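You operate a simulated robot arm through the tools that you are given. There is no shell and no other tool. Be economical: measure what you need, move in short steps, check, and stop when the job is done.

You are at the controls of a simulated two-armed robot. One attempt, no reset.

JOB
Take the cork packer with the smallest size on its label and leave it on top of the small pulley. Put one of the test strips from the tool end of the wash bench on the top of the masking table. Fetch the purple post cap from the top of the switch bench and set it on the barrel hinge. Put one of the felt packers from the top of the press bench on the top of the assembly bench. Put the valve block on the shelf under the motor bench. Put the 14.60 mm rubber packer from the top of the press bench on top of the orange drain jug and the 19.20 mm rubber packer on top of the blue drip pot. Any order will do. Set down upright: post cap, valve block.

Only the result counts: the job must be done as asked and must still hold three seconds after the hand-in. Knocking over, shifting, dropping, spilling or breaking anything else fails it. Lids that push on must go on centred and level and be pressed home; caps that screw on are set level and turned clockwise until they are tight.

ROBOT AND FRAMES
Two 7-joint arms with two-finger parallel grippers on one trunk, on a base that drives. Base frame: it is fixed to the floor where the robot stands at the start and does not move with it; the origin is under the middle of the robot, x ahead of it, y to its left, z up. Readings come in mm, rad, newtons and seconds.
The left shoulder is at the start at [50, 177, 1129], the right one opposite. Places, roughly: barrel hinge (11x9x3 cm) [-1300, 2400, 900]; blue drip pot (7x7x9 cm) [500, 3200, 900]; cork packer [500, 0, 750]; drain jug (16x10x13 cm) [1100, 3200, 900]; felt packer [750, 3500, 750]; post cap [-1250, 2750, 1000]; rubber packer [750, 3250, 750]; shelf under the motor bench [600, 2300, 300]; small pulley (8x8x5 cm) [400, 2800, 300]; test strip (4x4x15 cm) [-1300, 1400, 900]; top of the assembly bench [1500, 5200, 800]; top of the masking table [-1300, -2200, 800]; valve block (10x5x5 cm) [900, 3200, 800]. Payload 3.43 kg a hand.
Tool frame (each hand has its own): the origin (TCP) lies between the finger pads and is the grasp point; the fingertips stand 34 mm ahead of it; z points along the fingers, y is the line along which they close. Largest opening 128 mm; finger width 24, thickness 12; the body of the gripper, 48 by 130 mm, starts 96 mm behind the TCP.
Orientation is that of the tool frame in the base frame, as a unit quaternion [w, x, y, z]. With the fingers straight down and closing along the base's y, the tool's x points along the base's -x, its y along +y and its z along -z.

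CONTROLS
- The arms move only by the tool servo_tool. It takes "left_commands", "right_commands" or both (then of equal length, played together; a hand with none holds still); each is a list that holds one entry, the list of rows, each a list of 6 numbers: the shift along the base's x, y, z in units of 50 mm (1.0 is 50 mm), then the turn, a rotation vector about the base's x, y, z in units of 4 degrees (1.0 is 4 degrees). In form: [[[x, y, z, ax, ay, az], ...]]. A call has 1 to 20 rows; each row shifts and turns the commanded pose from where the row before left it. "left_fingers" and "right_fingers" are, for a hand that has rows, the finger opening in mm, from 0 to 128, set as the call begins (left out, the last holds). A call with a number of a shift or a turn outside -1 to 1 is refused whole. Each row takes 0.2 s and may step no farther than 50 mm and 0.15 rad from the row before; otherwise, or with a gripper value out of range, the whole call is refused. A pose out of reach is approached as far as the arm can. The call stops where the force on the tool passes 40 N (or 10 N more than at its start, if that is more) or the arm is blocked; 0.2 s more then pass. Each finger travels about 108 mm/s and halts on what it meets, pressing with about 43 N; the grip force reading is that of the motor and also rises with nothing between the fingers. The clock runs only during rows and for 0.2 s after the last one: add rows that do not move to give the fingers time. The reply holds the time, the measured pose of the TCP, the force on the tool along the base axes, the opening and the grip force, in the units named above and with some noise, with the torque about the TCP (base axes, N m) and any sound that the robot's microphone picked up, and new pictures: "pictures" is both (left out), scene, wrist or none (wrist: the cameras of the hands that moved).
- Cameras (640 x 400 px; columns grow to the right, rows downward): "scene" is now at [157.5, -6.7, 1289.1]; the picture's right is [-0.06, -1.00, 0.00], its down [-0.60, 0.04, -0.80] and it looks along [0.80, -0.05, -0.60] (base axes); focal length 270 px, centre (320, 200). "left" rides on the left gripper at [76, 11, -160] in its tool frame; the picture's right is [-0.15, 0.99, 0.00], its down [-0.88, -0.13, -0.46] and it looks along [-0.45, -0.07, 0.89] (tool axes); focal length 234 px, centre (320, 200). "right" rides on the right gripper at [76, -11, -160] in its tool frame; the picture's right is [0.15, 0.99, 0.00], its down [-0.88, 0.13, -0.46] and it looks along [-0.45, 0.07, 0.89] (tool axes); focal length 234 px, centre (320, 200). There is no depth. A picture from a camera that has moved, and an enlarged one, comes with that camera's place and axes in the base frame and with its lens.
- raise_lower(by): slides the trunk up (or, below 0, down) by that many mm; the arms and the scene camera ride with it, the base frame stays. It gives what a move gives, with no picture.
- base_move(legs): drives the robot by 1 to 6 legs, each [ahead, turn to the left] in mm and rad, along the robot's own axes; the way and the turn of a leg run together, so that a leg with both is an arc; at most 1500 mm and 3.142 rad a leg. The arms and the cameras ride along, it lands a little off, and it stops where it bumps. It gives what a move gives, and a new picture of the scene camera.
- aim_head(pan, tilt): turns the head with the scene camera to pan (to the left, within 1.396 rad either way) and tilt (down, from -0.506 to 1.204), counted from straight ahead of the robot. It gives what a move gives, and a new picture of the scene camera.
- close_up(camera, box): a new picture of the part [left, top, right, bottom] of that camera's present view, enlarged. No time passes.
- hand_in(): hands the job in; it is judged then, once.

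Go step by step. Nothing tells you exact positions but the pictures and the camera data: compare them with the known pose of the tool, close in by small moves and look again before you grip or let go. The budget is 207 turns and 260 pictures, counting those below and the enlarged ones. Unless the task says otherwise, let go and move clear before handing in, and close with one line.

The tools are called after "Call:" as a command line: name --argument value ..., lists and objects as JSON in quotes. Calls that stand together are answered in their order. servo_tool: Moves the arms, as the interface text tells. Its arguments: {"type":"object","properties":{"left_commands":{"type":"array"},"left_fingers":{"type":"number"},"right_commands":{"type":"array"},"right_fingers":{"type":"number"},"pictures":{"type":"string","enum":["both","scene","wrist","none"]}},"required":[]} The other tools are called the same way: raise_lower (by) slides the trunk up or down; base_move (legs) drives the base; aim_head (pan, tilt) turns the head that bears the scene camera; close_up (camera, box) takes an enlarged picture of a part of a camera's view; hand_in () hands the job in.

At the start:

```text
time: 0.0
left_tcp_pos: [416.5, 141.7, 1110.9]
left_ee_rot: [0.0, -0.003, 1.0, 0.0]
left_wrist_force: [0.2, 0.1, -0.4]
left_torque: [0.0, 0.01, -0.01]
left_finger_gap: 128.3
left_grip_force: 0.0
right_tcp_pos: [385.9, -211.9, 1091.8]
right_ee_rot: [0.0, -0.002, 1.0, -0.001]
right_wrist_force: [-0.3, 0.3, -0.3]
right_torque: [0.0, 0.0, 0.04]
right_finger_gap: 128.0
right_grip_force: 0.1
trunk travel left (down, up): [-300.0, 101.0]
robot x, y, heading: [-2.7, 0.3, -0.001]
head pan, tilt: [-0.059, 0.642]
```

scene: 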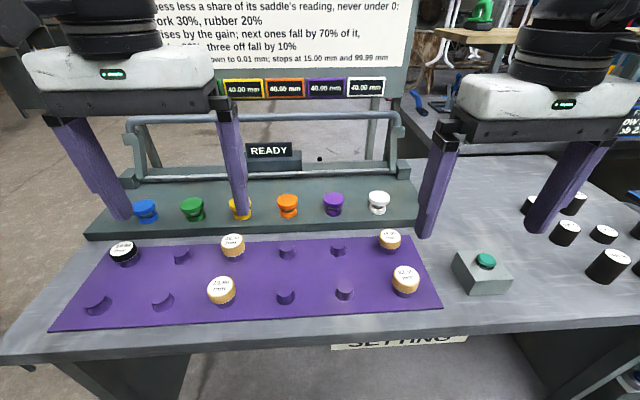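
right: 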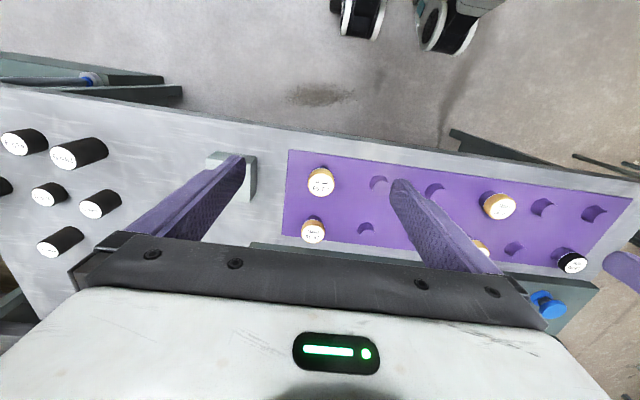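
left: 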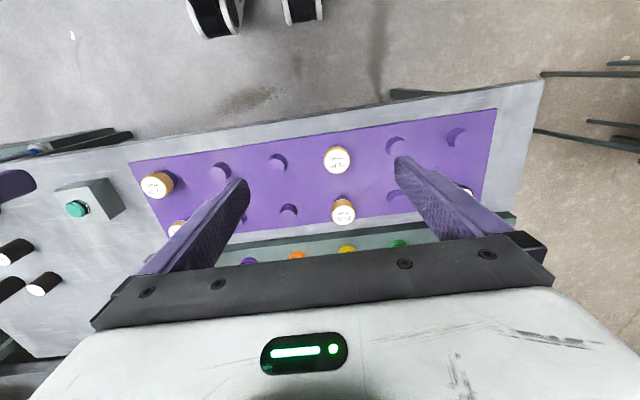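

I see the setting bench with a purple mat that holds four cork-coloured packers and one black one. I'll enlarge the labels to find the smallest cork.

Call:
close_up --camera "scene" --box '[90, 220, 270, 320]'

Call:
close_up --camera "scene" --box '[340, 210, 440, 310]'

Call:
close_up --camera "scene" --box '[500, 180, 640, 290]'

```text
3.56 times, centred on (180, 270) of scene
camera zoom: at [157.5, -6.7, 1289.1], right [-0.06, -1.0, 0.0], down [-0.6, 0.04, -0.8], along [0.8, -0.05, -0.6], focal length 959 px, centre (818, -49)
```

zoom: 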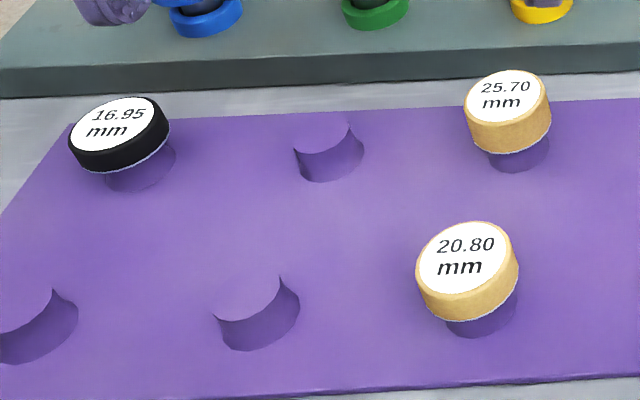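

```text
4.00 times, centred on (390, 260) of scene
camera zoom: at [157.5, -6.7, 1289.1], right [-0.06, -1.0, 0.0], down [-0.6, 0.04, -0.8], along [0.8, -0.05, -0.6], focal length 1079 px, centre (40, -40)
```

zoom: 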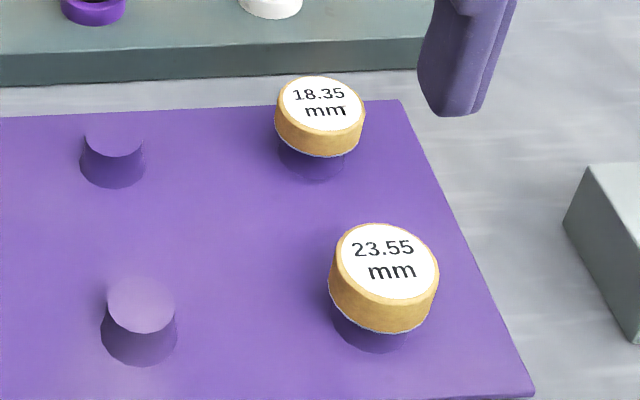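

```text
3.64 times, centred on (570, 235) of scene
camera zoom: at [157.5, -6.7, 1289.1], right [-0.06, -1.0, 0.0], down [-0.6, 0.04, -0.8], along [0.8, -0.05, -0.6], focal length 981 px, centre (-589, 73)
```

zoom: 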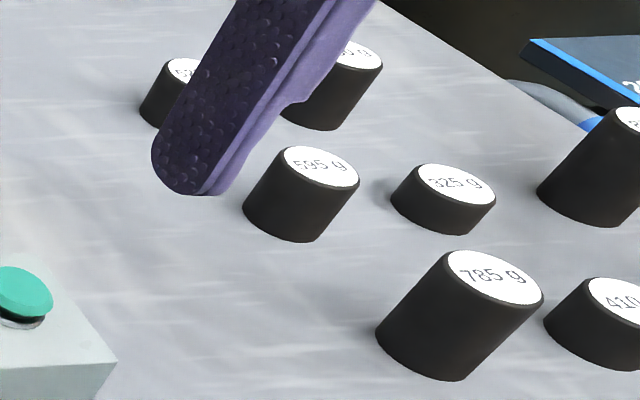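

The smallest cork is the 18.35 mm one. Triangulating from the scene and right cameras puts its label at about (593, -197, 839). I'll move the right hand above it and check.

Call:
servo_tool --right_commands '[[[0.69, 0.05, -0.573, 0, 0, 0], [0.69, 0.05, -0.573, 0, 0, 0], [0.69, 0.05, -0.573, 0, 0, 0], [0.69, 0.05, -0.573, 0, 0, 0], [0.69, 0.05, -0.573, 0, 0, 0], [0.69, 0.05, -0.573, 0, 0, 0]]]' --right_fingers 84

```text
time: 1.4
left_tcp_pos: [418.3, 142.3, 1111.1]
left_ee_rot: [0.0, -0.002, 1.0, -0.001]
left_wrist_force: [0.7, 0.0, 0.1]
left_torque: [0.0, -0.01, 0.01]
left_finger_gap: 128.1
left_grip_force: 0.0
right_tcp_pos: [592.0, -196.2, 919.6]
right_ee_rot: [0.0, -0.002, 1.0, 0.0]
right_wrist_force: [-0.3, -0.7, -0.3]
right_torque: [-0.01, -0.01, 0.02]
right_finger_gap: 84.1
right_grip_force: 0.1
trunk travel left (down, up): [-300.0, 101.0]
robot x, y, heading: [0.8, -0.9, -0.002]
head pan, tilt: [-0.059, 0.642]
camera scene: at [157.9, -6.4, 1289.0], right [-0.06, -1.0, 0.0], down [-0.6, 0.04, -0.8], along [0.8, -0.05, -0.6], focal length 270 px, centre (320, 200)
camera right: at [516.9, -208.6, 1078.2], right [-0.15, 0.99, 0.0], down [0.88, 0.13, 0.46], along [0.45, 0.07, -0.89], focal length 234 px, centre (320, 200)
```

scene: 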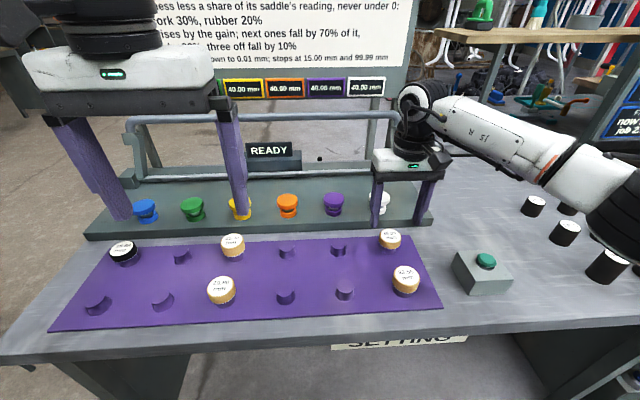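
right: 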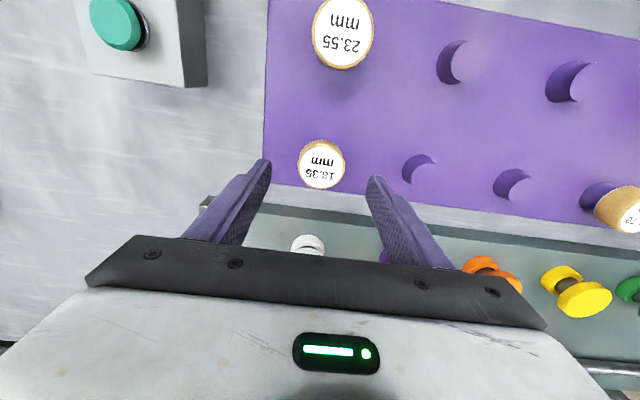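

The cork is centred between the fingers. I'll lower to just below the cork's underside and look before closing.

Call:
servo_tool --right_commands '[[[0.02, 0.01, -0.7, 0, 0, 0], [0.02, 0.01, -0.7, 0, 0, 0]]]' --right_fingers 84

```text
time: 2.0
left_tcp_pos: [416.3, 140.9, 1111.4]
left_ee_rot: [0.001, -0.002, 1.0, 0.0]
left_wrist_force: [0.5, 0.7, -0.2]
left_torque: [-0.02, 0.0, -0.02]
left_finger_gap: 128.0
left_grip_force: 0.1
right_tcp_pos: [594.8, -195.8, 846.9]
right_ee_rot: [0.001, -0.002, 1.0, 0.0]
right_wrist_force: [0.5, -0.2, 0.3]
right_torque: [-0.02, -0.02, -0.02]
right_finger_gap: 84.0
right_grip_force: 0.1
trunk travel left (down, up): [-300.0, 101.0]
robot x, y, heading: [3.7, -2.4, 0.0]
head pan, tilt: [-0.059, 0.642]
camera scene: at [157.6, -6.8, 1289.1], right [-0.06, -1.0, 0.0], down [-0.6, 0.04, -0.8], along [0.8, -0.05, -0.6], focal length 270 px, centre (320, 200)
camera right: at [519.9, -207.3, 1006.4], right [-0.15, 0.99, 0.0], down [0.88, 0.13, 0.46], along [0.45, 0.07, -0.89], focal length 234 px, centre (320, 200)
```

scene: 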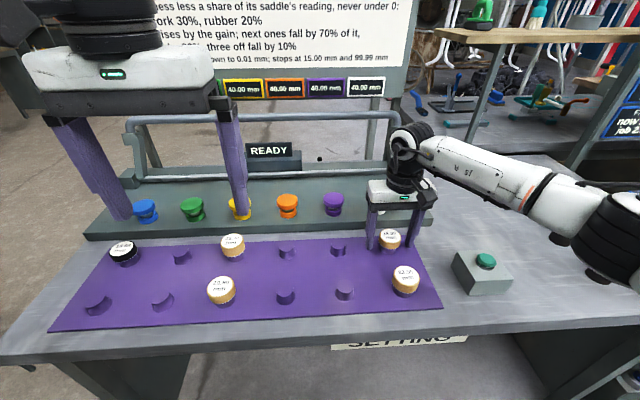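
right: 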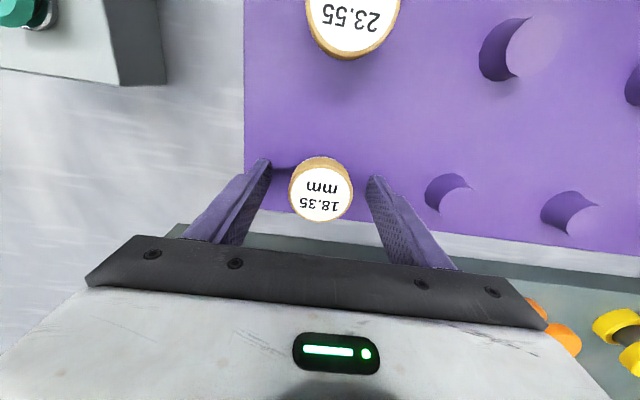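

The cork sits centred between the fingers, so I'll close on it and then lift.

Call:
servo_tool --right_commands '[[[0.04, 0.02, 0, 0, 0, 0], [0, 0, 0, 0, 0, 0], [0, 0, 0, 0, 0, 0]]]' --right_fingers 40 --pictures "none"

Call:
servo_tool --right_commands '[[[0, 0, 0.5, 0, 0, 0], [0, 0, 1, 0, 0, 0], [-0.5, 0, 0.8, 0, 0, 0], [-0.9, 0, 0.4, 0, 0, 0], [-0.9, 0, 0.3, 0, 0, 0], [-0.9, 0, 0.3, 0, 0, 0]]]' --right_fingers 40

Call:
aim_head --pan 1.2 --tilt 0.25

```text
time: 2.8
left_tcp_pos: [417.4, 142.1, 1111.2]
left_ee_rot: [0.0, -0.002, 1.0, 0.0]
left_wrist_force: [0.2, 0.9, -0.6]
left_torque: [-0.01, 0.02, 0.01]
left_finger_gap: 128.1
left_grip_force: 0.1
right_tcp_pos: [597.3, -194.2, 848.1]
right_ee_rot: [0.0, -0.002, 1.0, 0.0]
right_wrist_force: [-0.3, 0.4, -0.5]
right_torque: [0.02, 0.02, 0.0]
right_finger_gap: 48.6
right_grip_force: 43.2
trunk travel left (down, up): [-300.0, 101.0]
robot x, y, heading: [-2.9, 0.2, 0.002]
head pan, tilt: [-0.059, 0.642]
```

```text
time: 4.2
left_tcp_pos: [415.9, 143.9, 1112.7]
left_ee_rot: [0.0, -0.003, 1.0, 0.0]
left_wrist_force: [0.2, -0.4, -0.2]
left_torque: [0.01, -0.02, -0.03]
left_finger_gap: 128.1
left_grip_force: 0.0
right_tcp_pos: [434.2, -195.8, 1017.3]
right_ee_rot: [0.0, -0.002, 1.0, 0.001]
right_wrist_force: [-0.2, 0.3, -1.0]
right_torque: [-0.02, -0.01, 0.01]
right_finger_gap: 48.4
right_grip_force: 43.0
trunk travel left (down, up): [-300.0, 101.0]
robot x, y, heading: [-1.6, 3.6, 0.005]
head pan, tilt: [-0.059, 0.642]
camera scene: at [157.0, -6.7, 1289.2], right [-0.06, -1.0, 0.0], down [-0.6, 0.04, -0.8], along [0.8, -0.05, -0.6], focal length 270 px, centre (320, 200)
camera right: at [359.1, -208.1, 1177.4], right [-0.15, 0.99, 0.0], down [0.88, 0.13, 0.46], along [0.45, 0.07, -0.89], focal length 234 px, centre (320, 200)
```

scene: 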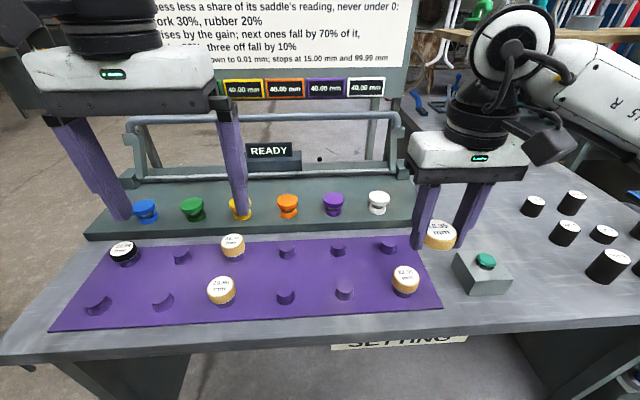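
right: 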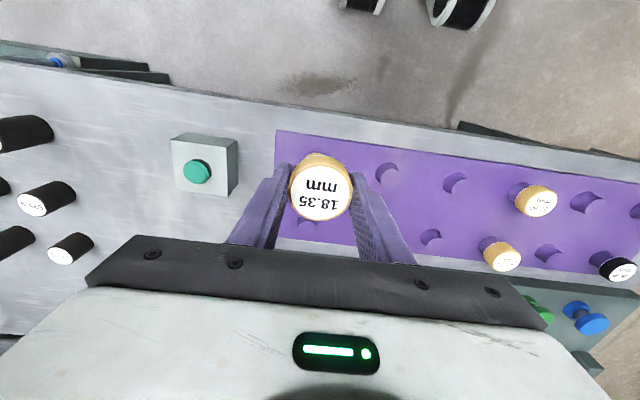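

```text
time: 5.6
left_tcp_pos: [418.0, 142.6, 1111.2]
left_ee_rot: [0.0, -0.003, 1.0, 0.0]
left_wrist_force: [0.3, 0.5, -0.2]
left_torque: [0.02, 0.03, -0.01]
left_finger_gap: 127.9
left_grip_force: 0.0
right_tcp_pos: [435.8, -195.4, 1017.8]
right_ee_rot: [0.0, -0.002, 1.0, 0.001]
right_wrist_force: [0.7, 0.2, 0.1]
right_torque: [0.02, 0.02, 0.0]
right_finger_gap: 48.2
right_grip_force: 43.3
trunk travel left (down, up): [-300.0, 101.0]
robot x, y, heading: [0.5, -1.2, 0.003]
head pan, tilt: [1.201, 0.25]
camera scene: at [104.5, 85.5, 1325.0], right [0.93, -0.36, 0.0], down [-0.09, -0.23, -0.97], along [0.35, 0.9, -0.25], focal length 270 px, centre (320, 200)
```

scene: 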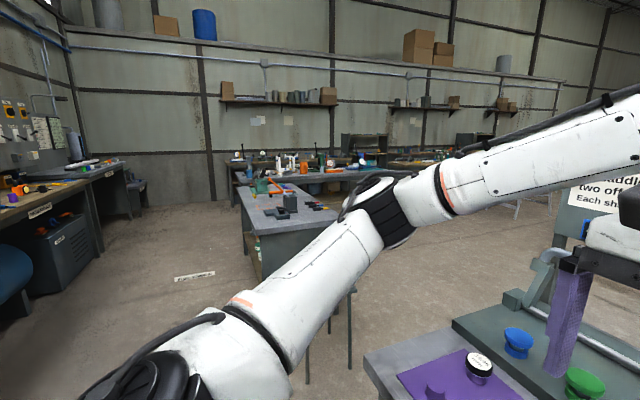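

The cork is held, gripped at 48 mm. I'll back off slightly and turn left to look at the rest of the workshop.

Call:
aim_head --pan 0 --tilt 0.3

Call:
base_move --legs '[[-100, 0], [0, 1.571]]'

```text
time: 7.0
left_tcp_pos: [416.8, 142.3, 1110.6]
left_ee_rot: [0.0, -0.002, 1.0, 0.0]
left_wrist_force: [0.3, -0.8, -0.2]
left_torque: [-0.03, 0.01, -0.02]
left_finger_gap: 127.8
left_grip_force: 0.0
right_tcp_pos: [436.5, -195.5, 1018.0]
right_ee_rot: [-0.001, -0.002, 1.0, 0.001]
right_wrist_force: [0.2, -0.4, 0.3]
right_torque: [-0.02, 0.0, -0.02]
right_finger_gap: 48.2
right_grip_force: 43.1
trunk travel left (down, up): [-300.0, 101.0]
robot x, y, heading: [-0.8, -1.0, 0.001]
head pan, tilt: [0.0, 0.3]
camera scene: at [164.0, -1.4, 1320.3], right [0.0, -1.0, 0.0], down [-0.3, 0.0, -0.96], along [0.96, 0.0, -0.3], focal length 270 px, centre (320, 200)
```

scene: 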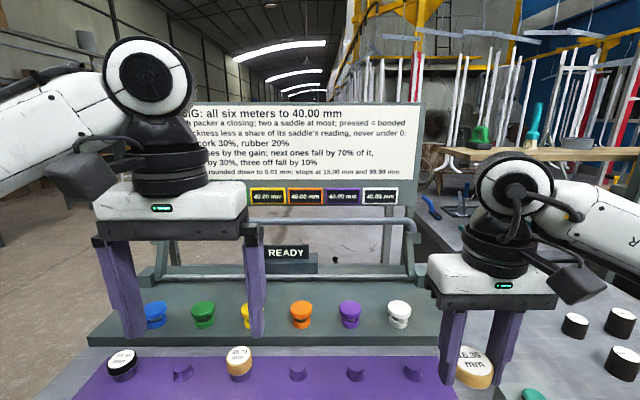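

```text
time: 12.1
left_tcp_pos: [-250.0, 414.6, 1111.5]
left_ee_rot: [0.0, 0.715, -0.699, 0.0]
left_wrist_force: [-0.3, 0.0, -0.7]
left_torque: [0.02, -0.01, 0.02]
left_finger_gap: 128.2
left_grip_force: 0.0
right_tcp_pos: [87.5, 439.3, 1017.2]
right_ee_rot: [0.002, 0.715, -0.699, 0.0]
right_wrist_force: [1.4, 0.2, -0.3]
right_torque: [0.03, 0.0, -0.01]
right_finger_gap: 48.3
right_grip_force: 42.7
trunk travel left (down, up): [-300.0, 101.0]
robot x, y, heading: [-101.7, -0.9, 1.592]
head pan, tilt: [0.0, 0.3]
camera scene: at [-102.5, 161.9, 1320.3], right [1.0, 0.02, 0.0], down [0.01, -0.3, -0.96], along [-0.02, 0.96, -0.3], focal length 270 px, centre (320, 200)
```

scene: 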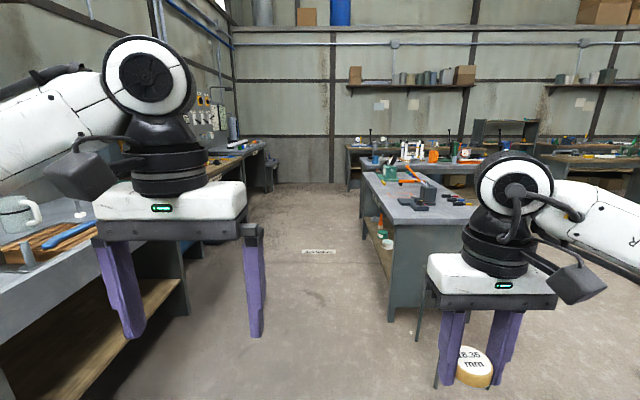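

The motor bench is ahead right, and the wash and switch benches are along the left wall. I'll raise the trunk, pull the hands in, drive to the wash bench and face it.

Call:
raise_lower --by 90

Call:
servo_tool --right_commands '[[[0, -1, 0, 0, 0, 0], [0, -1, 0, 0, 0, 0]]]' --left_commands '[[[0, -1, 0, 0, 0, 0], [0, -1, 0, 0, 0, 0]]]' --pictures "none"

Call:
base_move --legs '[[0, 0.37], [1300, 0], [0, 1.18]]'

```text
time: 13.3
left_tcp_pos: [-250.3, 414.2, 1201.1]
left_ee_rot: [0.0, 0.716, -0.698, 0.0]
left_wrist_force: [0.5, 0.6, 0.6]
left_torque: [0.01, 0.02, -0.01]
left_finger_gap: 128.0
left_grip_force: 0.1
right_tcp_pos: [87.6, 439.2, 1108.1]
right_ee_rot: [0.001, 0.715, -0.699, 0.0]
right_wrist_force: [0.3, 0.6, -0.7]
right_torque: [-0.01, 0.02, -0.02]
right_finger_gap: 48.5
right_grip_force: 43.3
trunk travel left (down, up): [-390.0, 11.0]
robot x, y, heading: [-97.8, 3.3, 1.592]
head pan, tilt: [0.0, 0.3]
```

```text
time: 13.9
left_tcp_pos: [-249.1, 316.0, 1201.4]
left_ee_rot: [0.0, 0.716, -0.698, -0.001]
left_wrist_force: [-0.5, 0.3, 0.1]
left_torque: [-0.01, 0.02, 0.01]
left_finger_gap: 128.0
left_grip_force: 0.0
right_tcp_pos: [83.9, 339.0, 1110.0]
right_ee_rot: [0.001, 0.714, -0.7, 0.0]
right_wrist_force: [0.4, 0.4, -1.2]
right_torque: [0.0, -0.06, 0.01]
right_finger_gap: 48.3
right_grip_force: 43.0
trunk travel left (down, up): [-390.0, 11.0]
robot x, y, heading: [-95.4, 0.2, 1.59]
head pan, tilt: [0.0, 0.3]
```

```text
time: 24.5
left_tcp_pos: [-902.8, 1059.6, 1202.1]
left_ee_rot: [0.0, 1.0, -0.006, 0.0]
left_wrist_force: [0.5, -0.1, -0.1]
left_torque: [-0.02, 0.04, -0.02]
left_finger_gap: 127.8
left_grip_force: 0.1
right_tcp_pos: [-914.6, 1394.0, 1109.8]
right_ee_rot: [0.0, 1.0, -0.007, 0.0]
right_wrist_force: [0.1, -0.4, 0.9]
right_torque: [-0.02, 0.02, 0.01]
right_finger_gap: 48.5
right_grip_force: 43.0
trunk travel left (down, up): [-390.0, 11.0]
robot x, y, heading: [-584.6, 1198.1, 3.132]
head pan, tilt: [0.0, 0.3]
camera scene: at [-744.6, 1198.3, 1410.3], right [0.02, 1.0, 0.0], down [0.3, -0.01, -0.96], along [-0.96, 0.02, -0.3], focal length 270 px, centre (320, 200)
```

scene: 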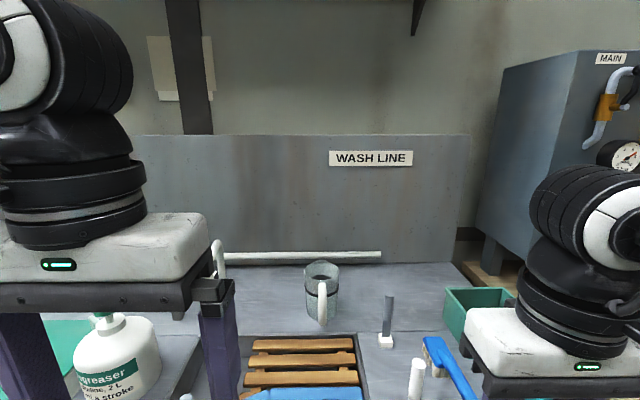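

I see the wash line. I'll tilt the head down to find the test strips and the tool end.

Call:
aim_head --pan 0 --tilt 0.75

```text
time: 25.4
left_tcp_pos: [-902.6, 1059.2, 1203.7]
left_ee_rot: [0.0, 1.0, -0.006, 0.0]
left_wrist_force: [0.1, 0.6, -0.5]
left_torque: [0.0, -0.03, 0.0]
left_finger_gap: 127.9
left_grip_force: 0.1
right_tcp_pos: [-914.8, 1393.6, 1109.5]
right_ee_rot: [-0.001, 1.0, -0.007, 0.0]
right_wrist_force: [0.2, -0.3, -0.4]
right_torque: [-0.02, 0.03, 0.04]
right_finger_gap: 48.5
right_grip_force: 43.2
trunk travel left (down, up): [-390.0, 11.0]
robot x, y, heading: [-580.1, 1194.9, 3.122]
head pan, tilt: [0.0, 0.75]
camera scene: at [-734.1, 1198.3, 1370.0], right [0.02, 1.0, 0.0], down [0.68, -0.01, -0.73], along [-0.73, 0.01, -0.68], focal length 270 px, centre (320, 200)
```

scene: 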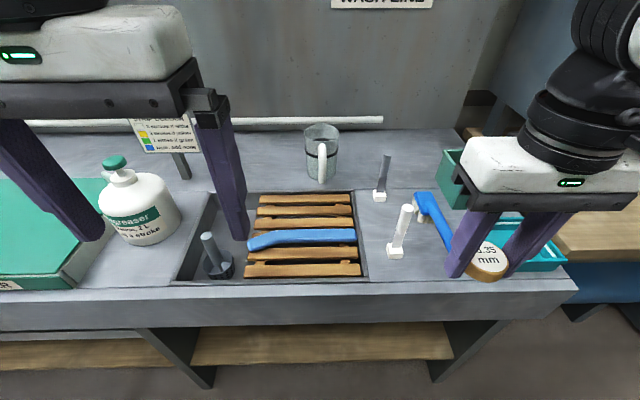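

Call:
close_up --camera "scene" --box '[340, 120, 580, 290]'

Call:
close_up --camera "scene" --box '[80, 110, 280, 290]'

```text
2.35 times, centred on (460, 205) of scene
camera zoom: at [-734.1, 1198.3, 1370.0], right [0.02, 1.0, 0.0], down [0.68, -0.01, -0.73], along [-0.73, 0.01, -0.68], focal length 635 px, centre (-9, 188)
```

zoom: 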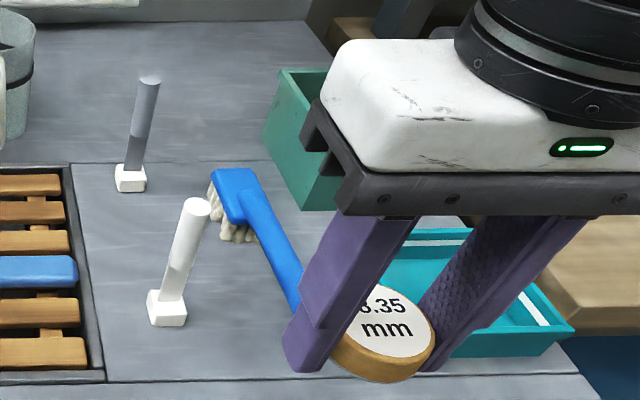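

```text
2.22 times, centred on (180, 200) of scene
camera zoom: at [-734.1, 1198.3, 1370.0], right [0.02, 1.0, 0.0], down [0.68, -0.01, -0.73], along [-0.73, 0.01, -0.68], focal length 600 px, centre (631, 200)
```

zoom: 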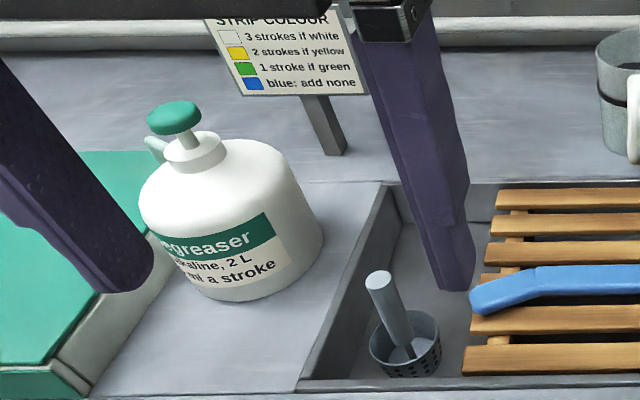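

There are two upright test strips on small feet beside the brush, which must be the tool end. The front one is near (-1130, 1390). I'll shift the robot about 330 mm in +y so the left hand lines up with it.

Call:
base_move --legs '[[0, -1.556], [330, 0], [0, 1.571]]'

```text
time: 35.0
left_tcp_pos: [-905.7, 1394.7, 1202.0]
left_ee_rot: [0.0, 0.999, -0.032, 0.0]
left_wrist_force: [0.2, -0.3, 0.3]
left_torque: [-0.01, -0.01, -0.01]
left_finger_gap: 128.0
left_grip_force: 0.0
right_tcp_pos: [-899.0, 1730.3, 1109.7]
right_ee_rot: [-0.001, 0.999, -0.033, 0.001]
right_wrist_force: [-0.1, 0.4, -0.6]
right_torque: [-0.01, -0.02, -0.01]
right_finger_gap: 48.4
right_grip_force: 43.2
trunk travel left (down, up): [-390.0, 11.0]
robot x, y, heading: [-578.3, 1513.2, 3.068]
head pan, tilt: [0.0, 0.75]
camera scene: at [-730.1, 1524.5, 1369.9], right [0.07, 1.0, 0.0], down [0.68, -0.05, -0.73], along [-0.73, 0.05, -0.68], focal length 270 px, centre (320, 200)
```

scene: 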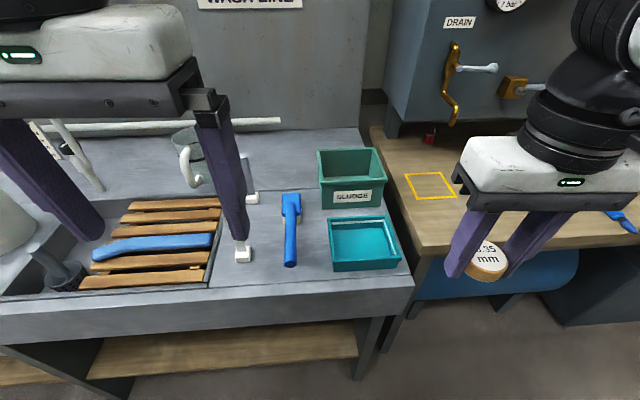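

Call:
servo_tool --left_commands '[[[-0.9, 0, 0, 0, 0, 0], [-0.9, 0, 0, 0, 0, 0], [-0.9, 0, 0, 0, 0, 0]]]' --left_fingers 80

```text
time: 35.8
left_tcp_pos: [-1044.1, 1394.6, 1200.4]
left_ee_rot: [0.0, 0.999, -0.032, 0.0]
left_wrist_force: [-1.0, -0.5, 1.3]
left_torque: [-0.01, -0.01, -0.01]
left_finger_gap: 80.0
left_grip_force: 0.1
right_tcp_pos: [-900.8, 1729.1, 1108.6]
right_ee_rot: [0.0, 0.999, -0.033, 0.0]
right_wrist_force: [0.4, 0.2, -0.1]
right_torque: [0.02, -0.01, 0.02]
right_finger_gap: 48.4
right_grip_force: 43.4
trunk travel left (down, up): [-390.0, 11.0]
robot x, y, heading: [-579.2, 1519.7, 3.073]
head pan, tilt: [0.0, 0.75]
camera scene: at [-730.8, 1524.9, 1369.8], right [0.07, 1.0, 0.0], down [0.68, -0.05, -0.73], along [-0.73, 0.05, -0.68], focal length 270 px, centre (320, 200)
camera left: at [-967.3, 1376.8, 1360.1], right [-0.21, -0.98, 0.0], down [-0.87, 0.19, 0.46], along [-0.45, 0.1, -0.89], focal length 234 px, centre (320, 200)
```

scene: 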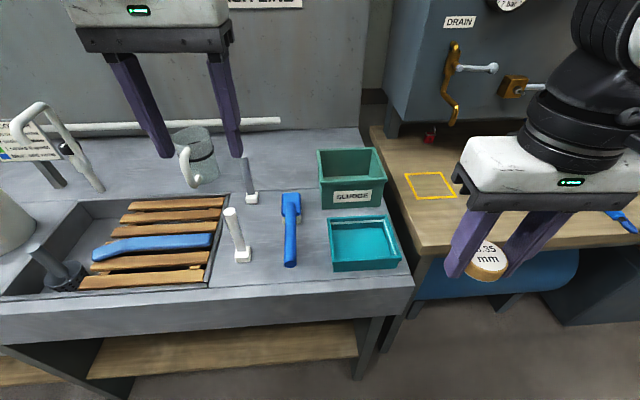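
left: 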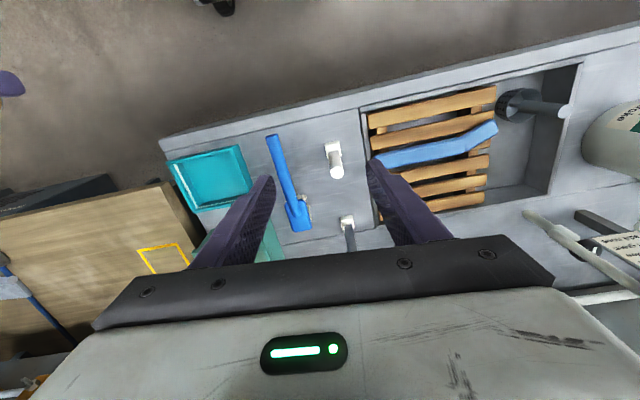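

The strip's top is at about (-1104, 1380, 1001) and its foot is near z=850. I'll move over it and lower the left hand to z≈955.

Call:
servo_tool --left_commands '[[[-0.6, -0.15, 0, 0, 0, 0], [-0.6, -0.15, 0, 0, 0, 0], [0, 0, -0.9, 0, 0, 0], [0, 0, -0.9, 0, 0, 0], [0, 0, -0.9, 0, 0, 0]]]' --left_fingers 80 --pictures "wrist"

```text
time: 37.0
left_tcp_pos: [-1103.4, 1379.3, 1069.1]
left_ee_rot: [-0.001, 0.999, -0.033, 0.0]
left_wrist_force: [0.0, -0.3, -0.2]
left_torque: [-0.02, 0.0, 0.03]
left_finger_gap: 79.7
left_grip_force: 0.1
right_tcp_pos: [-899.8, 1728.8, 1110.0]
right_ee_rot: [0.0, 0.999, -0.033, 0.001]
right_wrist_force: [0.6, 0.3, 0.2]
right_torque: [0.02, -0.04, 0.03]
right_finger_gap: 48.5
right_grip_force: 43.1
trunk travel left (down, up): [-390.0, 11.0]
robot x, y, heading: [-576.7, 1517.2, 3.07]
head pan, tilt: [0.0, 0.75]
camera left: at [-1026.6, 1362.5, 1228.0], right [-0.21, -0.98, 0.0], down [-0.87, 0.19, 0.46], along [-0.45, 0.1, -0.89], focal length 234 px, centre (320, 200)
```

left: 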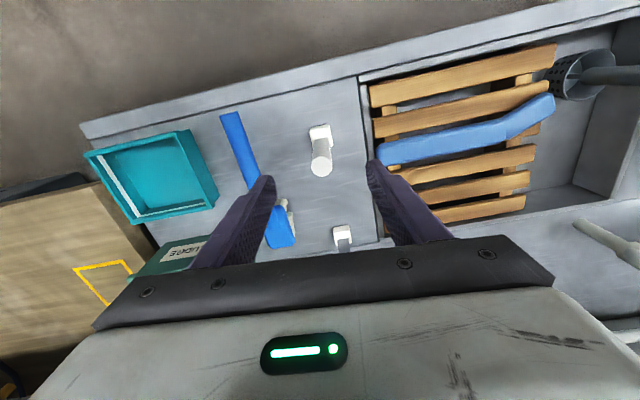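

Call:
servo_tool --left_commands '[[[0, 0, -0.79, 0, 0, 0], [0, 0, -0.79, 0, 0, 0], [0, 0, -0.79, 0, 0, 0]]]' --left_fingers 80 --pictures "none"

Call:
servo_tool --left_commands '[[[0, 0, 0, 0, 0, 0], [0, 0, 0, 0, 0, 0], [0, 0, 0, 0, 0, 0]]]' --left_fingers 5

```text
time: 37.8
left_tcp_pos: [-1103.1, 1379.9, 948.5]
left_ee_rot: [0.0, 0.999, -0.032, 0.0]
left_wrist_force: [-0.3, -0.4, 0.2]
left_torque: [0.0, -0.01, 0.01]
left_finger_gap: 80.0
left_grip_force: 0.1
right_tcp_pos: [-900.7, 1729.5, 1109.4]
right_ee_rot: [0.001, 0.999, -0.033, 0.001]
right_wrist_force: [-0.6, -0.1, -1.1]
right_torque: [0.0, -0.03, 0.0]
right_finger_gap: 48.2
right_grip_force: 43.2
trunk travel left (down, up): [-390.0, 11.0]
robot x, y, heading: [-580.8, 1511.9, 3.069]
head pan, tilt: [0.0, 0.75]
```

```text
time: 38.6
left_tcp_pos: [-1102.1, 1379.4, 950.0]
left_ee_rot: [0.0, 0.999, -0.032, 0.001]
left_wrist_force: [0.2, 0.0, 0.0]
left_torque: [-0.03, -0.01, -0.03]
left_finger_gap: 20.9
left_grip_force: 43.3
right_tcp_pos: [-900.6, 1729.2, 1109.6]
right_ee_rot: [0.0, 0.999, -0.034, -0.001]
right_wrist_force: [0.5, -0.5, -0.7]
right_torque: [0.02, 0.0, 0.0]
right_finger_gap: 48.1
right_grip_force: 43.5
trunk travel left (down, up): [-390.0, 11.0]
robot x, y, heading: [-577.4, 1516.1, 3.071]
head pan, tilt: [0.0, 0.75]
camera scene: at [-730.2, 1524.7, 1369.9], right [0.07, 1.0, 0.0], down [0.68, -0.05, -0.73], along [-0.73, 0.05, -0.68], focal length 270 px, centre (320, 200)
camera left: at [-1025.6, 1362.7, 1108.5], right [-0.21, -0.98, 0.0], down [-0.87, 0.19, 0.46], along [-0.45, 0.1, -0.89], focal length 234 px, centre (320, 200)
```

scene: 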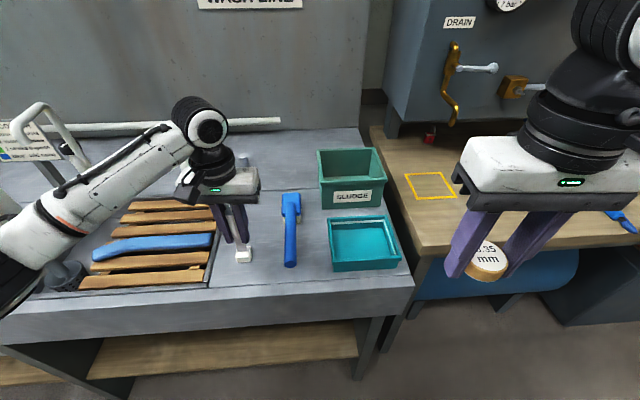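
left: 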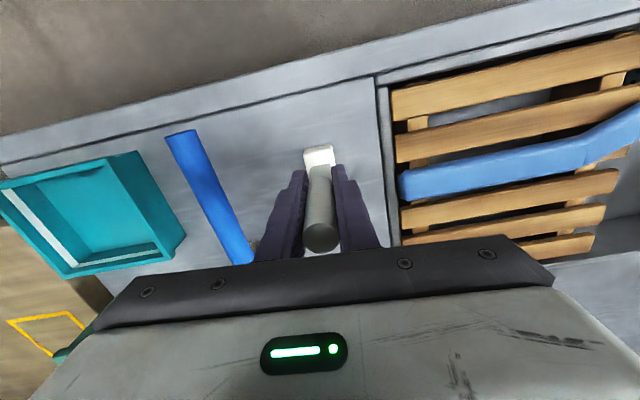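

The strip is gripped, so I'll lift it, pull it in and turn toward the masking table to the south.

Call:
servo_tool --left_commands '[[[0, 0, 0.5, 0, 0, 0], [0, 0, 0.9, 0, 0, 0], [0, 0, 0.9, 0, 0, 0], [0.3, 0, 0.9, 0, 0, 0], [0.7, 0, 0.6, 0, 0, 0], [0.9, 0, 0.2, 0, 0, 0], [0.9, 0, 0, 0, 0, 0], [0.9, 0, 0, 0, 0, 0]]]' --left_fingers 5 --pictures "none"

Call:
aim_head --pan 0 --tilt 0.3

Call:
base_move --legs '[[0, 1.62], [1200, 0]]'

```text
time: 40.4
left_tcp_pos: [-912.1, 1378.2, 1150.9]
left_ee_rot: [-0.001, 0.999, -0.032, 0.0]
left_wrist_force: [0.0, -0.2, -1.5]
left_torque: [0.0, 0.03, 0.01]
left_finger_gap: 20.7
left_grip_force: 42.9
right_tcp_pos: [-899.5, 1729.0, 1110.8]
right_ee_rot: [-0.001, 0.999, -0.033, 0.0]
right_wrist_force: [-1.0, 0.1, 0.2]
right_torque: [-0.02, -0.01, -0.02]
right_finger_gap: 48.4
right_grip_force: 42.8
trunk travel left (down, up): [-390.0, 11.0]
robot x, y, heading: [-576.5, 1512.6, 3.076]
head pan, tilt: [0.0, 0.75]
```

```text
time: 41.3
left_tcp_pos: [-914.7, 1378.6, 1149.9]
left_ee_rot: [0.001, 0.999, -0.032, 0.0]
left_wrist_force: [-0.7, -0.5, -1.2]
left_torque: [0.0, 0.02, -0.03]
left_finger_gap: 20.6
left_grip_force: 43.0
right_tcp_pos: [-900.7, 1729.9, 1109.8]
right_ee_rot: [-0.001, 0.999, -0.034, 0.0]
right_wrist_force: [-0.5, 0.5, -0.6]
right_torque: [0.0, 0.02, 0.0]
right_finger_gap: 48.2
right_grip_force: 43.2
trunk travel left (down, up): [-390.0, 11.0]
robot x, y, heading: [-582.1, 1512.7, 3.065]
head pan, tilt: [0.0, 0.3]
camera scene: at [-740.6, 1525.4, 1410.2], right [0.07, 1.0, 0.0], down [0.3, -0.02, -0.95], along [-0.95, 0.07, -0.3], focal length 270 px, centre (320, 200)
```

scene: 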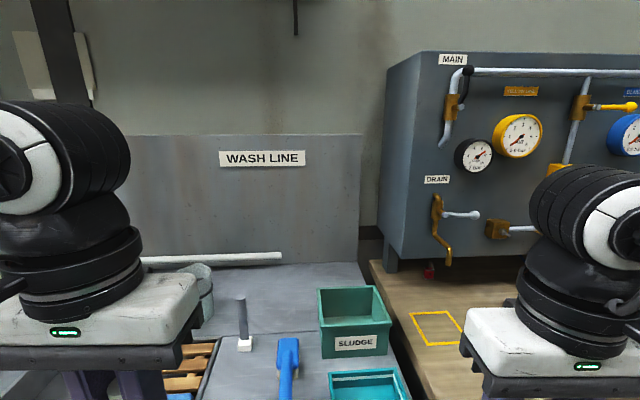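

```text
time: 51.3
left_tcp_pos: [-446.5, -14.6, 1150.3]
left_ee_rot: [-0.001, 0.713, 0.701, 0.0]
left_wrist_force: [0.5, -0.2, -0.5]
left_torque: [-0.02, 0.03, -0.06]
left_finger_gap: 20.8
left_grip_force: 43.2
right_tcp_pos: [-796.6, -18.8, 1108.5]
right_ee_rot: [0.0, 0.713, 0.701, 0.0]
right_wrist_force: [-0.8, -0.3, -0.7]
right_torque: [0.01, -0.03, 0.0]
right_finger_gap: 48.2
right_grip_force: 43.2
trunk travel left (down, up): [-390.0, 11.0]
robot x, y, heading: [-600.1, 314.6, -1.596]
head pan, tilt: [0.0, 0.3]
camera scene: at [-601.9, 148.9, 1410.3], right [-1.0, 0.02, 0.0], down [0.01, 0.3, -0.96], along [-0.02, -0.95, -0.3], focal length 270 px, centre (320, 200)
```

scene: 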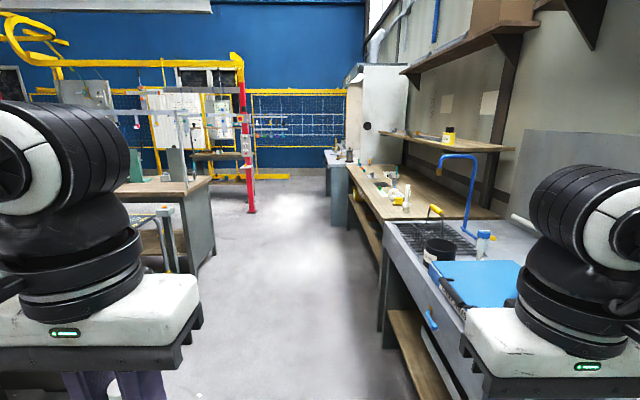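

Call:
base_move --legs '[[1500, 0.02]]'

Call:
aim_head --pan -0.25 --tilt 0.35

```text
time: 58.8
left_tcp_pos: [-440.7, -1511.2, 1150.2]
left_ee_rot: [0.0, 0.7, 0.714, 0.0]
left_wrist_force: [0.2, -0.4, 0.2]
left_torque: [-0.01, 0.02, 0.02]
left_finger_gap: 20.7
left_grip_force: 43.2
right_tcp_pos: [-790.1, -1528.5, 1110.2]
right_ee_rot: [0.0, 0.701, 0.713, 0.0]
right_wrist_force: [0.8, 0.8, -0.6]
right_torque: [0.01, -0.05, 0.02]
right_finger_gap: 48.3
right_grip_force: 42.9
trunk travel left (down, up): [-390.0, 11.0]
robot x, y, heading: [-601.6, -1194.4, -1.558]
head pan, tilt: [0.0, 0.3]
camera scene: at [-602.0, -1353.6, 1410.3], right [-1.0, -0.01, 0.0], down [0.0, 0.3, -0.96], along [0.01, -0.96, -0.3], focal length 270 px, centre (320, 200)
```

scene: 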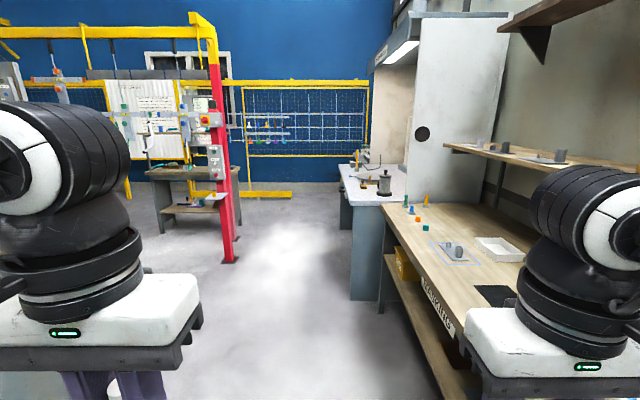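

```text
time: 59.5
left_tcp_pos: [-440.0, -1511.2, 1150.5]
left_ee_rot: [0.0, 0.7, 0.714, 0.0]
left_wrist_force: [-0.4, 0.7, -0.9]
left_torque: [0.02, 0.01, 0.01]
left_finger_gap: 20.7
left_grip_force: 43.2
right_tcp_pos: [-790.6, -1528.1, 1110.1]
right_ee_rot: [0.0, 0.701, 0.714, 0.0]
right_wrist_force: [0.2, -0.1, 0.8]
right_torque: [0.04, 0.0, -0.01]
right_finger_gap: 48.3
right_grip_force: 42.9
trunk travel left (down, up): [-390.0, 11.0]
robot x, y, heading: [-601.0, -1191.6, -1.557]
head pan, tilt: [-0.25, 0.351]
camera scene: at [-625.0, -1350.6, 1405.6], right [-0.97, 0.23, 0.0], down [0.08, 0.33, -0.94], along [-0.22, -0.91, -0.34], focal length 270 px, centre (320, 200)
```

scene: 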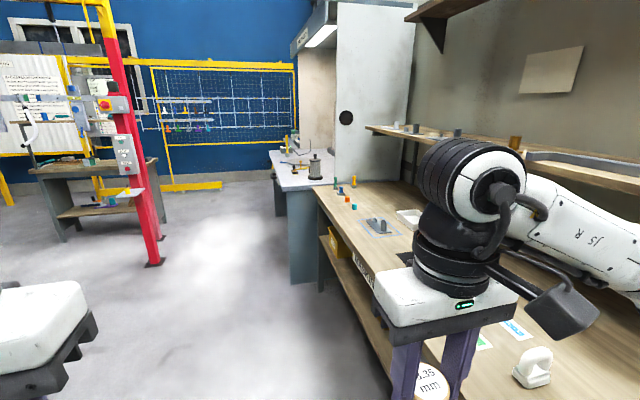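

The masking table is the wooden bench on the right. I'll drive alongside it and turn to face it.

Call:
base_move --legs '[[720, 0], [0, -1.58]]'

Call:
aim_head --pan 0.25 --tilt 0.75

```text
time: 67.2
left_tcp_pos: [-920.0, -2069.0, 1150.9]
left_ee_rot: [0.0, 1.0, 0.01, 0.0]
left_wrist_force: [-0.7, 0.8, 0.2]
left_torque: [0.0, 0.01, 0.02]
left_finger_gap: 20.7
left_grip_force: 43.1
right_tcp_pos: [-937.7, -1718.8, 1110.0]
right_ee_rot: [0.0, 1.0, 0.008, 0.0]
right_wrist_force: [-0.3, -0.3, 0.3]
right_torque: [0.02, -0.05, 0.01]
right_finger_gap: 48.3
right_grip_force: 42.6
trunk travel left (down, up): [-390.0, 11.0]
robot x, y, heading: [-600.0, -1901.1, -3.128]
head pan, tilt: [-0.25, 0.351]
camera scene: at [-758.0, -1884.8, 1405.6], right [0.23, 0.97, 0.0], down [0.33, -0.08, -0.94], along [-0.91, 0.22, -0.34], focal length 270 px, centre (320, 200)
```

scene: 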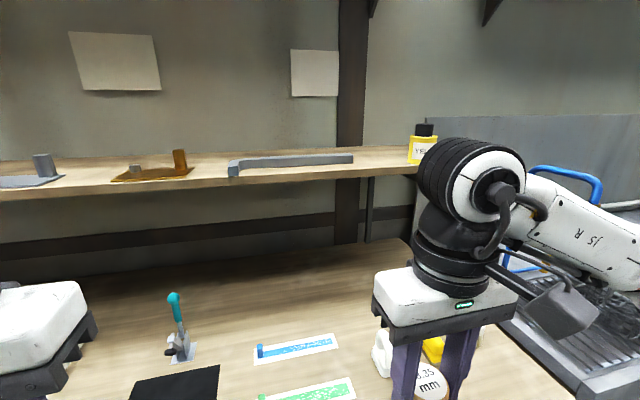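

```text
time: 68.2
left_tcp_pos: [-920.4, -2069.2, 1150.7]
left_ee_rot: [0.0, 1.0, 0.01, 0.0]
left_wrist_force: [-0.3, 0.4, -0.6]
left_torque: [-0.02, 0.01, -0.05]
left_finger_gap: 20.9
left_grip_force: 43.2
right_tcp_pos: [-937.0, -1718.7, 1109.4]
right_ee_rot: [0.0, 1.0, 0.009, -0.001]
right_wrist_force: [-0.2, -0.6, -0.1]
right_torque: [0.01, 0.01, -0.02]
right_finger_gap: 48.2
right_grip_force: 43.4
trunk travel left (down, up): [-390.0, 11.0]
robot x, y, heading: [-599.1, -1904.7, -3.132]
head pan, tilt: [0.25, 0.75]
camera scene: at [-747.4, -1928.2, 1370.0], right [-0.26, 0.97, 0.0], down [0.66, 0.18, -0.73], along [-0.71, -0.19, -0.68], focal length 270 px, centre (320, 200)
```

scene: 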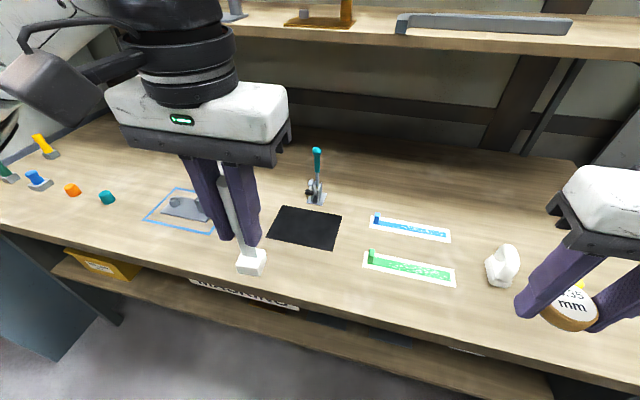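

There's bare table between the black mat and the front edge, around (-1090, -2045). I'll bring the strip over it.

Call:
servo_tool --left_commands '[[[-0.85, 0.1, 0, 0, 0, 0], [-0.85, 0.1, 0, 0, 0, 0], [-0.85, 0.1, 0, 0, 0, 0], [-0.85, 0.1, 0, 0, 0, 0], [0, 0, -0.9, 0, 0, 0], [0, 0, -0.9, 0, 0, 0], [0, 0, -0.9, 0, 0, 0], [0, 0, -0.9, 0, 0, 0]]]' --left_fingers 5

```text
time: 70.0
left_tcp_pos: [-1090.7, -2050.4, 970.1]
left_ee_rot: [0.0, 1.0, 0.009, -0.001]
left_wrist_force: [-0.8, -0.2, -1.7]
left_torque: [0.03, -0.04, -0.03]
left_finger_gap: 20.7
left_grip_force: 43.4
right_tcp_pos: [-937.2, -1718.3, 1109.9]
right_ee_rot: [0.0, 1.0, 0.009, 0.0]
right_wrist_force: [-0.4, 0.6, -0.4]
right_torque: [-0.01, 0.0, 0.02]
right_finger_gap: 48.2
right_grip_force: 43.4
trunk travel left (down, up): [-390.0, 11.0]
robot x, y, heading: [-594.6, -1902.0, -3.129]
head pan, tilt: [0.25, 0.75]
camera scene: at [-747.7, -1928.4, 1370.0], right [-0.26, 0.97, 0.0], down [0.66, 0.18, -0.73], along [-0.71, -0.19, -0.68], focal length 270 px, centre (320, 200)
camera left: at [-1013.8, -2060.1, 1128.6], right [-0.13, -0.99, 0.0], down [-0.88, 0.11, 0.46], along [-0.45, 0.06, -0.89], focal length 234 px, centre (320, 200)
```

scene: 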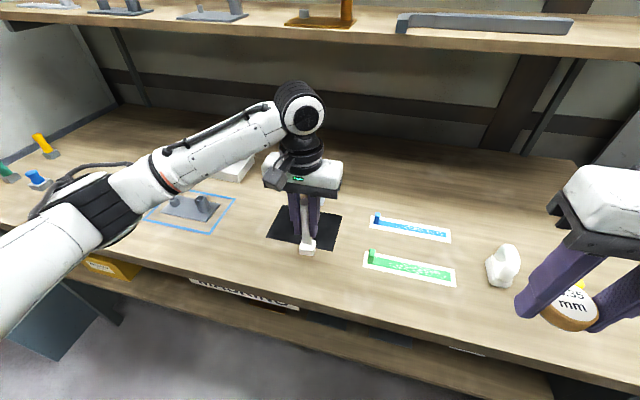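
left: 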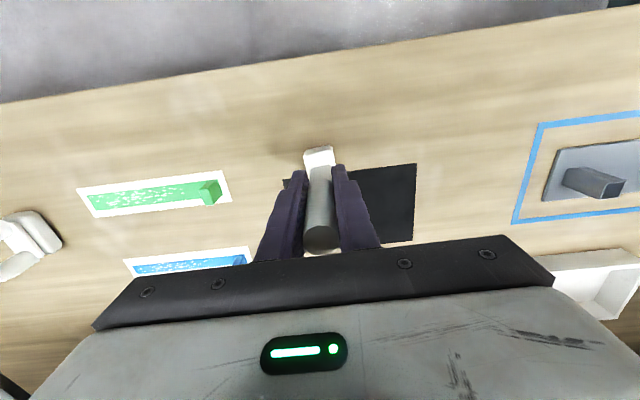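

The table top is at about z=847 and the foot hangs near 870. I'll ease it down until it touches.

Call:
servo_tool --left_commands '[[[0.2, 0.2, -0.1, 0, 0, 0], [0, 0, -0.1, 0, 0, 0], [0, 0, -0.1, 0, 0, 0], [0, 0, -0.06, 0, 0, 0], [0, 0, -0.04, 0, 0, 0]]]' --left_fingers 5

```text
time: 71.2
left_tcp_pos: [-1080.9, -2037.7, 950.3]
left_ee_rot: [0.001, 1.0, 0.01, 0.0]
left_wrist_force: [-0.2, 0.6, -0.3]
left_torque: [0.0, -0.01, 0.0]
left_finger_gap: 20.9
left_grip_force: 42.5
right_tcp_pos: [-937.9, -1718.6, 1110.1]
right_ee_rot: [0.0, 1.0, 0.008, 0.0]
right_wrist_force: [0.5, -0.3, -0.6]
right_torque: [0.04, 0.01, 0.0]
right_finger_gap: 48.3
right_grip_force: 42.8
trunk travel left (down, up): [-390.0, 11.0]
robot x, y, heading: [-601.3, -1902.6, -3.129]
head pan, tilt: [0.25, 0.75]
camera scene: at [-747.5, -1928.3, 1369.9], right [-0.26, 0.97, 0.0], down [0.66, 0.18, -0.73], along [-0.71, -0.19, -0.68], focal length 270 px, centre (320, 200)
camera left: at [-1003.0, -2049.3, 1109.5], right [-0.13, -0.99, 0.0], down [-0.88, 0.11, 0.46], along [-0.45, 0.06, -0.89], focal length 234 px, centre (320, 200)
```

scene: 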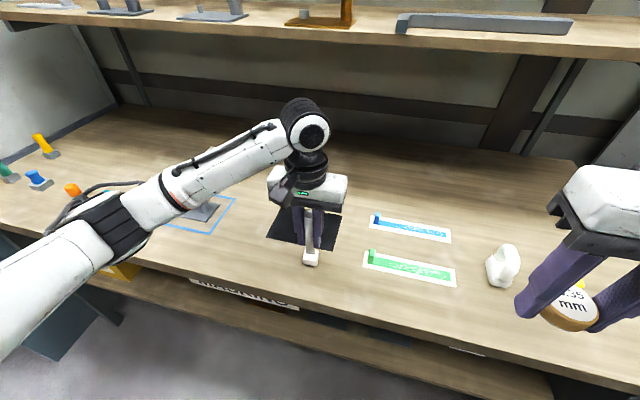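
left: 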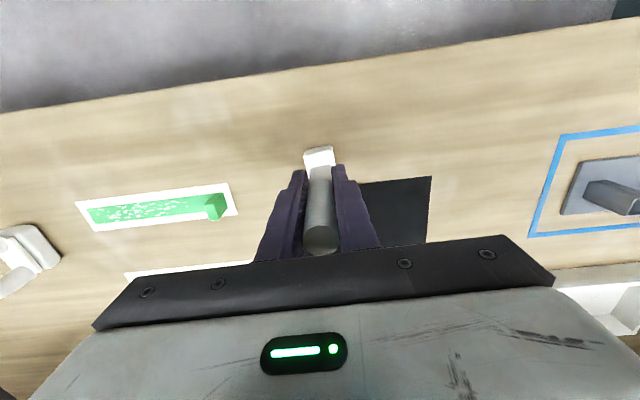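

Call:
servo_tool --left_commands '[[[0, 0, -0.04, 0, 0, 0], [0, 0, -0.04, 0, 0, 0], [0, 0, 0, 0, 0, 0]]]' --left_fingers 5 --pictures "none"

```text
time: 72.0
left_tcp_pos: [-1079.9, -2038.1, 948.7]
left_ee_rot: [0.0, 1.0, 0.01, -0.002]
left_wrist_force: [1.0, -1.3, 13.1]
left_torque: [-0.13, -0.07, 0.01]
left_finger_gap: 20.8
left_grip_force: 43.3
right_tcp_pos: [-937.0, -1717.6, 1109.8]
right_ee_rot: [0.0, 1.0, 0.009, 0.001]
right_wrist_force: [-0.4, 0.0, -0.5]
right_torque: [0.0, 0.0, 0.03]
right_finger_gap: 48.3
right_grip_force: 43.1
trunk travel left (down, up): [-390.0, 11.0]
robot x, y, heading: [-597.8, -1906.9, -3.127]
head pan, tilt: [0.25, 0.75]
```

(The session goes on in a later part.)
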